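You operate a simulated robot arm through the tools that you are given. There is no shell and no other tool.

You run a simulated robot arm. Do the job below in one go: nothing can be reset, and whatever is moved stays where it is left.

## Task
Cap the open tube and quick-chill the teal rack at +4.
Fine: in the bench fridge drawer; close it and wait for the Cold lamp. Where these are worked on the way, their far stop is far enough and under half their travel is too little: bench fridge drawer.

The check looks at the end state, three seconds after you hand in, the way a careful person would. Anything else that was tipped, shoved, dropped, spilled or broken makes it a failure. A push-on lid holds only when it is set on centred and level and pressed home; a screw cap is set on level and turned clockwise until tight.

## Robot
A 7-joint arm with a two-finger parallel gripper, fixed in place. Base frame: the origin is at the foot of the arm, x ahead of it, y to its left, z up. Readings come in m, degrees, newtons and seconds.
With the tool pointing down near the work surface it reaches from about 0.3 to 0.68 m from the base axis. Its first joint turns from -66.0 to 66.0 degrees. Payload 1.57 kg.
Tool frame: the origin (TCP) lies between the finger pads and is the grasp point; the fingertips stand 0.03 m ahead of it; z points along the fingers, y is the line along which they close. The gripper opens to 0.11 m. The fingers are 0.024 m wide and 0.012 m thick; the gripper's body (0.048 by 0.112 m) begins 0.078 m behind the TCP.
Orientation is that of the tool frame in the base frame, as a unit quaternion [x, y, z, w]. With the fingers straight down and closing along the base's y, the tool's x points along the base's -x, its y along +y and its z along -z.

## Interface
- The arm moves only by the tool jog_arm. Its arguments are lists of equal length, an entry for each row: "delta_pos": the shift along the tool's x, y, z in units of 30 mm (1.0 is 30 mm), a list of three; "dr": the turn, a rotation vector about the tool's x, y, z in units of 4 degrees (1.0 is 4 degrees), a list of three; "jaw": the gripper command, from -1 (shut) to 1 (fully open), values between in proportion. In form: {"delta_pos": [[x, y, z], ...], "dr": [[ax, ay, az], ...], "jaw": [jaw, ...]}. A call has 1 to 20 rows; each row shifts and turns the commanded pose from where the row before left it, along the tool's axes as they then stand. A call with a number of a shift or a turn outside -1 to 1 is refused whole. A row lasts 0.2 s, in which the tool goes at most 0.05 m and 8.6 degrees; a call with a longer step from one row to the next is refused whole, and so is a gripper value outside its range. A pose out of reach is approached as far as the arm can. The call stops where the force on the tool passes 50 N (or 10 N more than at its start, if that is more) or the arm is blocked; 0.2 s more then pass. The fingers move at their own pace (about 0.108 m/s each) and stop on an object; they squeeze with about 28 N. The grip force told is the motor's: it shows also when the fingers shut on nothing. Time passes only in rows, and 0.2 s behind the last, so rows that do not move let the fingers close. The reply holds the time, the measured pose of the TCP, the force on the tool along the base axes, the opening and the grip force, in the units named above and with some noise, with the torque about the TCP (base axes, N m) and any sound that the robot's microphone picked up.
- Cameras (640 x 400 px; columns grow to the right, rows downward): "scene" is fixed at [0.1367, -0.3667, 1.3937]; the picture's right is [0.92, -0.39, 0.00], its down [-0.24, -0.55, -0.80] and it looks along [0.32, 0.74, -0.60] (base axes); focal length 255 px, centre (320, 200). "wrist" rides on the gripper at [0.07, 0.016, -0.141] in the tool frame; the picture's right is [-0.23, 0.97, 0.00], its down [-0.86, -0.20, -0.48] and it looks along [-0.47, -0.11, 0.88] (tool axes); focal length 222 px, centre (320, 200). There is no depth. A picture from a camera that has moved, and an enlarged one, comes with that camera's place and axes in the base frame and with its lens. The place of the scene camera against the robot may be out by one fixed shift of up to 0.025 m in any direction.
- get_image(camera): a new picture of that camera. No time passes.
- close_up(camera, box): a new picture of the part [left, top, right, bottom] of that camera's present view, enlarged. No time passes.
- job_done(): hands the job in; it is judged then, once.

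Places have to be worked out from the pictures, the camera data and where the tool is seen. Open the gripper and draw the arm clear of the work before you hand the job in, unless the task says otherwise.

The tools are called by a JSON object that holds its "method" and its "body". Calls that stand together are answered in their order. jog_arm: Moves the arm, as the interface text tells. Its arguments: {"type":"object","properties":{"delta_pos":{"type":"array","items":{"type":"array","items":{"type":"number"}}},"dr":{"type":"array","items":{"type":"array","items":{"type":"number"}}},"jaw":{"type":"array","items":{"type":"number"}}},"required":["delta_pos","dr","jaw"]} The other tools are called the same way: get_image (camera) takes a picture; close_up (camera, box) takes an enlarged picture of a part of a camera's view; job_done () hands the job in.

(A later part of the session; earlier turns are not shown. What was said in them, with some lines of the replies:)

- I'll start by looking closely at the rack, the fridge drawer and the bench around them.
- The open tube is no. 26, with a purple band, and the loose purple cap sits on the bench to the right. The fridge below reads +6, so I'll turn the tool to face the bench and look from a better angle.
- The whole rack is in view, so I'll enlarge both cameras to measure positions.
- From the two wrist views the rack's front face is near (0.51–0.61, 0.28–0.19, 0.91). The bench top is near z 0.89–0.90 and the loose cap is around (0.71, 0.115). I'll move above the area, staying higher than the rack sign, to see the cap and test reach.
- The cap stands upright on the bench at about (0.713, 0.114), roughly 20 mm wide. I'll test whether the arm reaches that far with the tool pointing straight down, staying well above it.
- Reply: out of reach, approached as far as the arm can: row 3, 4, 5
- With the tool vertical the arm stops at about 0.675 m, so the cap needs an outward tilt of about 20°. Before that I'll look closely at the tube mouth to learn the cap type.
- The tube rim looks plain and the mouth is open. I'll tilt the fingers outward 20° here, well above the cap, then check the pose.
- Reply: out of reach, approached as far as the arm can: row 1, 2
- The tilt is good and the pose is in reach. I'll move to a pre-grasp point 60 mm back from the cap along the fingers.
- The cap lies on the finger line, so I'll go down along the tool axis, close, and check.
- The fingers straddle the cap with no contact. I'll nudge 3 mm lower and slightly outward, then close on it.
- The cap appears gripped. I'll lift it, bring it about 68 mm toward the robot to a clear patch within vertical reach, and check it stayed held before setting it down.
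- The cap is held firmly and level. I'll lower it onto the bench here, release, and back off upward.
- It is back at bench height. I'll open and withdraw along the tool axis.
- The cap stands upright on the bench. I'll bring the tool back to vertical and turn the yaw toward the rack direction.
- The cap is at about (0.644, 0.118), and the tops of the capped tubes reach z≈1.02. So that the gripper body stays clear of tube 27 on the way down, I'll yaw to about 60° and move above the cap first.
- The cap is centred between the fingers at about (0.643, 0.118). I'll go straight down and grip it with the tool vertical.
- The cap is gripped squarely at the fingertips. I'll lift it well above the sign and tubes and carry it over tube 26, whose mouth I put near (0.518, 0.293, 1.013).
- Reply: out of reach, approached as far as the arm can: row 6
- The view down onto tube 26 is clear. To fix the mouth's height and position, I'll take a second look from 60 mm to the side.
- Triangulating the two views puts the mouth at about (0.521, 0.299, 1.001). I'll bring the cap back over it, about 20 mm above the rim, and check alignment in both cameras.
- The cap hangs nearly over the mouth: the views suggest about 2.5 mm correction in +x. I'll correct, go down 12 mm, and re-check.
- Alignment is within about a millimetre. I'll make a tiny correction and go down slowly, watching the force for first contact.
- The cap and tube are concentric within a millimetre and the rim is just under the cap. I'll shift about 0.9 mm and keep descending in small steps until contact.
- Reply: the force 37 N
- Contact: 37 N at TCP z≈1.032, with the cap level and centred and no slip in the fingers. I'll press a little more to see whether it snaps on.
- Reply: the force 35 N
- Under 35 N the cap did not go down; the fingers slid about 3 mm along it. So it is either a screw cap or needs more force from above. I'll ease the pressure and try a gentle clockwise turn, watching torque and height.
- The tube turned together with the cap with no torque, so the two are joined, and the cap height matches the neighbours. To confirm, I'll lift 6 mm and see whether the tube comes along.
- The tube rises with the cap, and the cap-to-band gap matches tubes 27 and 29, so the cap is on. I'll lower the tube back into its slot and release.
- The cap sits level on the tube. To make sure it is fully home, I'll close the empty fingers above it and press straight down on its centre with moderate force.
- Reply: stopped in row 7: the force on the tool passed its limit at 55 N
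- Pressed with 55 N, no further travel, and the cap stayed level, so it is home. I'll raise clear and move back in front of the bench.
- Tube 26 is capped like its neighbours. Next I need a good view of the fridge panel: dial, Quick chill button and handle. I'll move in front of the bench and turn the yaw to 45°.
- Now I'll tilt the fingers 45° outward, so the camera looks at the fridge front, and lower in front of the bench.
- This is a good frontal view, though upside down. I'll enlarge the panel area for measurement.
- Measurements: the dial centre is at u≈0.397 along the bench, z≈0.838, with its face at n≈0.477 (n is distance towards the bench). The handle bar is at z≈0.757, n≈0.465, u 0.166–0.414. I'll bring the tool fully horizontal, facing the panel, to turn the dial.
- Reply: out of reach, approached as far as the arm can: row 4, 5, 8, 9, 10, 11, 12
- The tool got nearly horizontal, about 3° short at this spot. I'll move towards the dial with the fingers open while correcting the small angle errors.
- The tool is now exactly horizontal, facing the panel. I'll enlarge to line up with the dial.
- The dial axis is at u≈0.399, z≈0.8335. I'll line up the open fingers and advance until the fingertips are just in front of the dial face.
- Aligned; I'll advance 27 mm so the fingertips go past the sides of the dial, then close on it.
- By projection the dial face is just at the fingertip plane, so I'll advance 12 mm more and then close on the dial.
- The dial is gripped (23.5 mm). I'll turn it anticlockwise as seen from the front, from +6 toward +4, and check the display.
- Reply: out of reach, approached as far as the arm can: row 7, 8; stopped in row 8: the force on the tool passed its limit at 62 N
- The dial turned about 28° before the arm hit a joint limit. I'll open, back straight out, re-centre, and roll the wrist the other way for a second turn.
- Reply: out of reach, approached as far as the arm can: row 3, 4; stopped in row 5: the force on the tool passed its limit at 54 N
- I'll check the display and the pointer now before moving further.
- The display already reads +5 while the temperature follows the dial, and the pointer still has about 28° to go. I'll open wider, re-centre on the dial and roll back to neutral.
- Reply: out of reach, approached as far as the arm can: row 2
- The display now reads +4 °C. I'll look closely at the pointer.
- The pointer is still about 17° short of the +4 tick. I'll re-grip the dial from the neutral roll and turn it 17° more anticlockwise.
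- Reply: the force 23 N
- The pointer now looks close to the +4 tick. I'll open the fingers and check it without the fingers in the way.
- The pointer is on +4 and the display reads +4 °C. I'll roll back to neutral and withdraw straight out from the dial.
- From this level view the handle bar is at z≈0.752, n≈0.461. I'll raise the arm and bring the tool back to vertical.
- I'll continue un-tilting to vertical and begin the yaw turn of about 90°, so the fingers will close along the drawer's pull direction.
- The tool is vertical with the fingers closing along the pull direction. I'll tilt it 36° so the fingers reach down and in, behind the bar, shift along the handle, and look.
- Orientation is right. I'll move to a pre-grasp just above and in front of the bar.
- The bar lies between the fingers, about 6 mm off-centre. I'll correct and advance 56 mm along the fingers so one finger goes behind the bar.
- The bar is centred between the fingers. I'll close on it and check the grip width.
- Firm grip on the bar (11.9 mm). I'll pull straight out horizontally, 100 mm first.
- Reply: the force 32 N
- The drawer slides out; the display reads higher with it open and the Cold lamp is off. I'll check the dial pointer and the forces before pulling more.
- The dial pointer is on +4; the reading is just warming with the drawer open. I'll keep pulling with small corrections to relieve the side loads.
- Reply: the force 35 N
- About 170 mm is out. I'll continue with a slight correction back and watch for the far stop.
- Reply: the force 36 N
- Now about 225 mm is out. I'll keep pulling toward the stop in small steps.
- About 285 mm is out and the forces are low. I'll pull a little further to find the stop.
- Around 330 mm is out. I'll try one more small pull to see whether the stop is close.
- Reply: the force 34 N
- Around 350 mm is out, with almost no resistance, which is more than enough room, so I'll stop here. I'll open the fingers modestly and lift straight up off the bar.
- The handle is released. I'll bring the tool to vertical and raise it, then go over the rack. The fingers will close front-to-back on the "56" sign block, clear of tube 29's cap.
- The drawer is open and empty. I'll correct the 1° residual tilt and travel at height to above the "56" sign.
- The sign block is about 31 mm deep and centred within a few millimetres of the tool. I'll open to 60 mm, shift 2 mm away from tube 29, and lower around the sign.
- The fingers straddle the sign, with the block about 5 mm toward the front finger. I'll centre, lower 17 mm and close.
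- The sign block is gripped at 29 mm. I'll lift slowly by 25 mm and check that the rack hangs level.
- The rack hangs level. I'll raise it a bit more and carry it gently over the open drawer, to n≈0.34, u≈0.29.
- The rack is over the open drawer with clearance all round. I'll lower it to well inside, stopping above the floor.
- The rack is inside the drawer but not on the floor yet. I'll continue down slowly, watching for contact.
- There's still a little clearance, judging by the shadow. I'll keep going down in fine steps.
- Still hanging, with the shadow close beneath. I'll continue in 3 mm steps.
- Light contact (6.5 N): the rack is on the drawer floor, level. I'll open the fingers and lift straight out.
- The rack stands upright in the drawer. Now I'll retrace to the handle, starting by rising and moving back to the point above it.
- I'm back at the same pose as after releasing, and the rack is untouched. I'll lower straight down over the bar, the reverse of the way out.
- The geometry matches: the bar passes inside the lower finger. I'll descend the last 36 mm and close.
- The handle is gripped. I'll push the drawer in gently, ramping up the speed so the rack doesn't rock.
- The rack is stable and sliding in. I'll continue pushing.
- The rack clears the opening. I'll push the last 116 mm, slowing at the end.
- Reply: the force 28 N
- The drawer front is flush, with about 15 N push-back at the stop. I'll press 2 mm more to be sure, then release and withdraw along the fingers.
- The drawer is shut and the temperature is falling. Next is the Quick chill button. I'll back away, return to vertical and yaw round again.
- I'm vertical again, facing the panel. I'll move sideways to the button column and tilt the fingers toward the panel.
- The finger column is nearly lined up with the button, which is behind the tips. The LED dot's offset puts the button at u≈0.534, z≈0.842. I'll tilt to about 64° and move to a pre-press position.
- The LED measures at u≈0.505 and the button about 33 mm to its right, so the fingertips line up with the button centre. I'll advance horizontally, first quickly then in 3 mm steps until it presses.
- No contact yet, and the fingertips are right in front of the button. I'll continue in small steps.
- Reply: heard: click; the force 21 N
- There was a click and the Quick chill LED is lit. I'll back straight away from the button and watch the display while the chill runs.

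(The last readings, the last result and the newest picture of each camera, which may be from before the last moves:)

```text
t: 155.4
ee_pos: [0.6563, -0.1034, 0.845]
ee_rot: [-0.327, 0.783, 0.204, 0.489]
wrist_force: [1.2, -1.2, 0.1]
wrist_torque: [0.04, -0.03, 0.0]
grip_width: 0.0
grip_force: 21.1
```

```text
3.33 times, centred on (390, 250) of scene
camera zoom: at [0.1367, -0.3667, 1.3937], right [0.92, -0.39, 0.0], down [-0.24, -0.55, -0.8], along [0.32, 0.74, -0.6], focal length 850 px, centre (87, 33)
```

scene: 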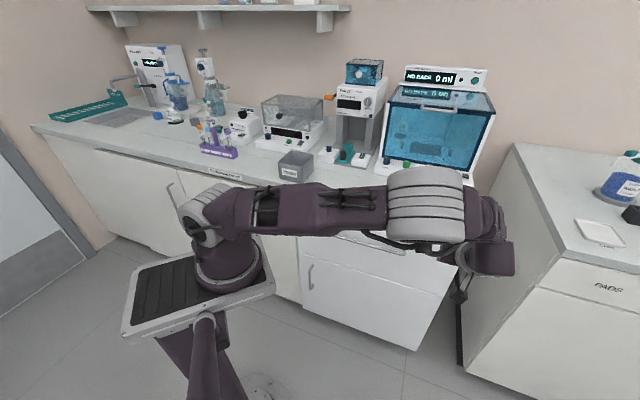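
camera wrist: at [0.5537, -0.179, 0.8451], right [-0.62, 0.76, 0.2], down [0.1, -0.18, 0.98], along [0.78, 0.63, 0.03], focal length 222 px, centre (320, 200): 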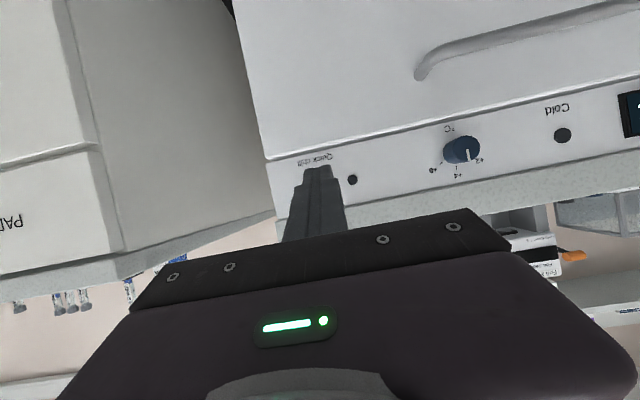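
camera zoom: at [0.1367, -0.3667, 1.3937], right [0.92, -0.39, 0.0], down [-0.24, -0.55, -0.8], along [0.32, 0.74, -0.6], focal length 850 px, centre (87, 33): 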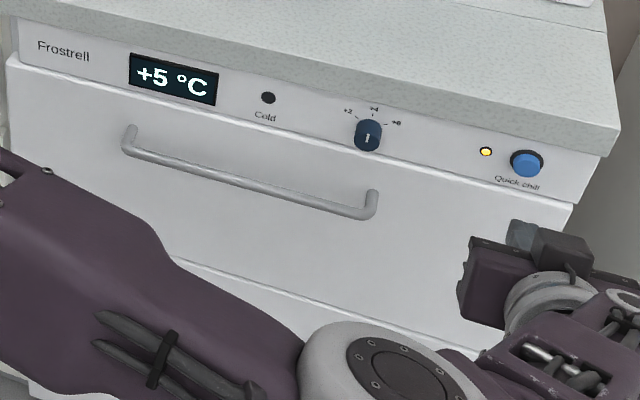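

The display reads +5 and is falling. Meanwhile I'll raise and un-tilt the arm away from the fridge.

{"method": "jog_arm", "body": {"delta_pos": [[-0.6, 0, -0.6], [-0.6, 0, -0.6], [-0.6, 0, -0.6], [-0.6, 0, -0.6], [0, 0, 0], [0, 0, 0], [0, 0, 0], [0, 0, 0], [0, 0, 0], [0, 0, 0], [0, 0, 0], [0, 0, 0], [0, 0, 0], [0, 0, 0], [0, 0, 0], [0, 0, 0], [0, 0, 0], [0, 0, 0], [0, 0, 0], [0, 0, 0]], "dr": [[0, 0, 0], [0, 0, 0], [0, 0, 0], [0, 0, 0], [0, 1, 0], [0, 1, 0], [0, 1, 0], [0, 1, 0], [0, 1, 0], [0, 1, 0], [0, 1, 0], [0, 1, 0], [0, 1, 0], [0, 1, 0], [0, 1, 0], [0, 1, 0], [0, 1, 0], [0, 1, 0], [0, 1, 0], [0, 1, 0]], "jaw": [-1, -0.5, 0, 0.5, 1, 1, 1, 1, 1, 1, 1, 1, 1, 1, 1, 1, 1, 1, 1, 1]}}

{"method": "get_image", "body": {"camera": "scene"}}

{"method": "close_up", "body": {"camera": "scene", "box": [300, 190, 480, 310]}}

```text
t: 159.6
ee_pos: [0.6321, -0.1254, 0.9399]
ee_rot: [-0.385, 0.923, 0.0, -0.002]
wrist_force: [-0.8, -0.1, 0.0]
wrist_torque: [-0.01, 0.01, 0.0]
grip_width: 0.1102
grip_force: 0.1
```

```text
taken
```

scene: 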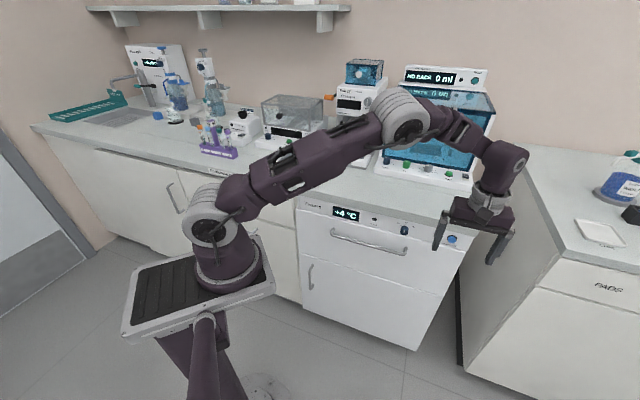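

```text
3.33 times, centred on (390, 250) of scene
camera zoom: at [0.1367, -0.3667, 1.3937], right [0.92, -0.39, 0.0], down [-0.24, -0.55, -0.8], along [0.32, 0.74, -0.6], focal length 850 px, centre (87, 33)
```

zoom: 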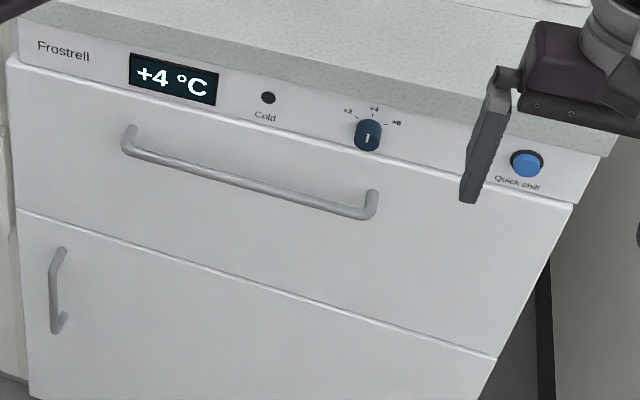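

The display reads +4 °C, but the Cold lamp isn't lit yet. I'll move the arm up and well clear while waiting.

{"method": "jog_arm", "body": {"delta_pos": [[0.27, 0.67, -0.96], [0.27, 0.67, -0.96], [0.27, 0.67, -0.96], [0.27, 0.67, -0.96], [0.27, 0.67, -0.96], [0.27, 0.67, -0.96], [0.27, 0.67, -0.96], [0.27, 0.67, -0.96], [0.27, 0.67, -0.96], [0, 0, 0], [0, 0, 0], [0, 0, 0], [0, 0, 0], [0, 0, 0], [0, 0, 0], [0, 0, 0], [0, 0, 0], [0, 0, 0], [0, 0, 0], [0, 0, 0]], "dr": [[0, 0, 0], [0, 0, 0], [0, 0, 0], [0, 0, 0], [0, 0, 0], [0, 0, 0], [0, 0, 0], [0, 0, 0], [0, 0, 0], [0, 0, 0], [0, 0, 0], [0, 0, 0], [0, 0, 0], [0, 0, 0], [0, 0, 0], [0, 0, 0], [0, 0, 0], [0, 0, 0], [0, 0, 0], [0, 0, 0]], "jaw": [1, 1, 1, 1, 1, 1, 1, 1, 1, 1, 1, 1, 1, 1, 1, 1, 1, 1, 1, 1]}}

{"method": "close_up", "body": {"camera": "scene", "box": [300, 190, 480, 310]}}

{"method": "get_image", "body": {"camera": "scene"}}

```text
t: 163.8
ee_pos: [0.4538, -0.0518, 1.2019]
ee_rot: [-0.385, 0.923, 0.0, -0.001]
wrist_force: [0.2, -0.8, -0.1]
wrist_torque: [0.02, 0.0, -0.04]
grip_width: 0.1099
grip_force: 0.1
```

```text
3.33 times, centred on (390, 250) of scene
camera zoom: at [0.1367, -0.3667, 1.3937], right [0.92, -0.39, 0.0], down [-0.24, -0.55, -0.8], along [0.32, 0.74, -0.6], focal length 850 px, centre (87, 33)
```

zoom: 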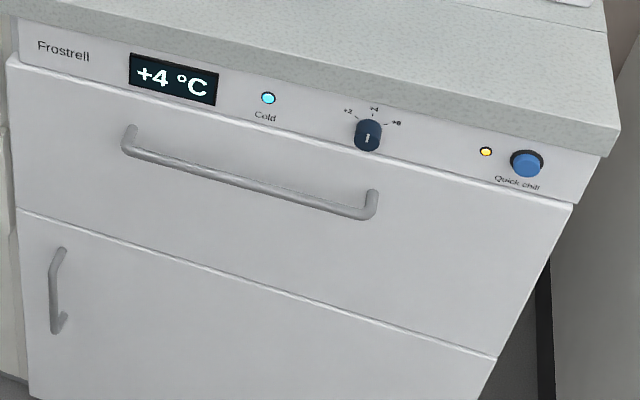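

```text
taken
```

scene: 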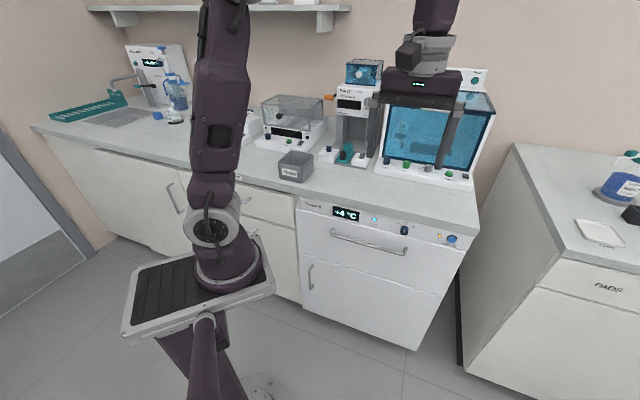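

The Cold lamp is lit at +4 °C with Quick chill on. I'll wait a few more seconds to confirm it stays steady and check the dial once more.

{"method": "jog_arm", "body": {"delta_pos": [[0, 0, 0], [0, 0, 0], [0, 0, 0], [0, 0, 0], [0, 0, 0], [0, 0, 0], [0, 0, 0], [0, 0, 0], [0, 0, 0], [0, 0, 0], [0, 0, 0], [0, 0, 0], [0, 0, 0], [0, 0, 0], [0, 0, 0]], "dr": [[0, 0, 0], [0, 0, 0], [0, 0, 0], [0, 0, 0], [0, 0, 0], [0, 0, 0], [0, 0, 0], [0, 0, 0], [0, 0, 0], [0, 0, 0], [0, 0, 0], [0, 0, 0], [0, 0, 0], [0, 0, 0], [0, 0, 0]], "jaw": [1, 1, 1, 1, 1, 1, 1, 1, 1, 1, 1, 1, 1, 1, 1]}}

{"method": "close_up", "body": {"camera": "scene", "box": [325, 200, 465, 260]}}

```text
t: 167.0
ee_pos: [0.4533, -0.0504, 1.2032]
ee_rot: [-0.384, 0.923, -0.001, -0.001]
wrist_force: [0.0, 0.1, 0.0]
wrist_torque: [0.03, -0.03, -0.01]
grip_width: 0.1101
grip_force: 0.1
```

```text
4.57 times, centred on (395, 230) of scene
camera zoom: at [0.1367, -0.3667, 1.3937], right [0.92, -0.39, 0.0], down [-0.24, -0.55, -0.8], along [0.32, 0.74, -0.6], focal length 1166 px, centre (-23, 63)
```

zoom: 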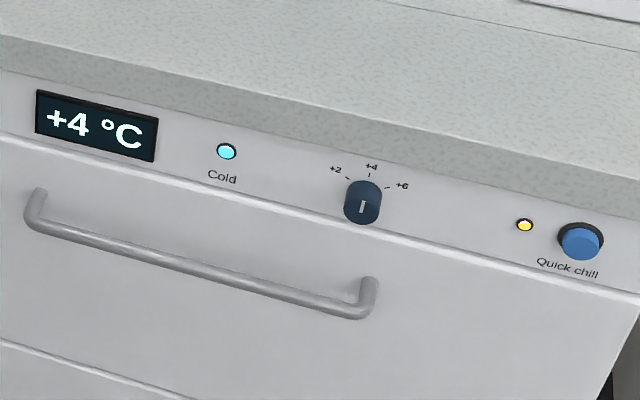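

Tube 26 is capped and the rack is upright in the closed drawer. The dial is on +4, Quick chill is on, the Cold lamp is steady, and the gripper is open and clear, so I'm handing the job in.

{"method": "job_done", "body": {}}

```text
The job is handed in.
```

Tube 26 is capped, and the teal rack is chilling in the bench fridge drawer. I handed the job in and haven't seen the check's result.

- **Cap:** The loose purple cap is pressed onto tube 26. When I lifted the cap, the tube came up with it, and it sits at the same height as the caps on tubes 27 and 29. A final press of about 55 N moved it no further.
- **Rack:** It stood upright on the drawer floor, with tubes 26, 27 and 29 still in it. The drawer was open about 350 mm. I didn't reach the far stop, but that left plenty of room.
- **Fridge:** The drawer is closed, the dial is on +4 and Quick chill is on with its light lit. The display reads +4 °C, and the Cold lamp stayed lit for the roughly three seconds I watched it.

While I was turning the dial, the arm hit a joint limit and briefly passed its force limit twice (62 N and 54 N). I re-gripped it and set it to +4 afterwards. I saw nothing else tipped, moved or spilled. The gripper is open and clear of the work.
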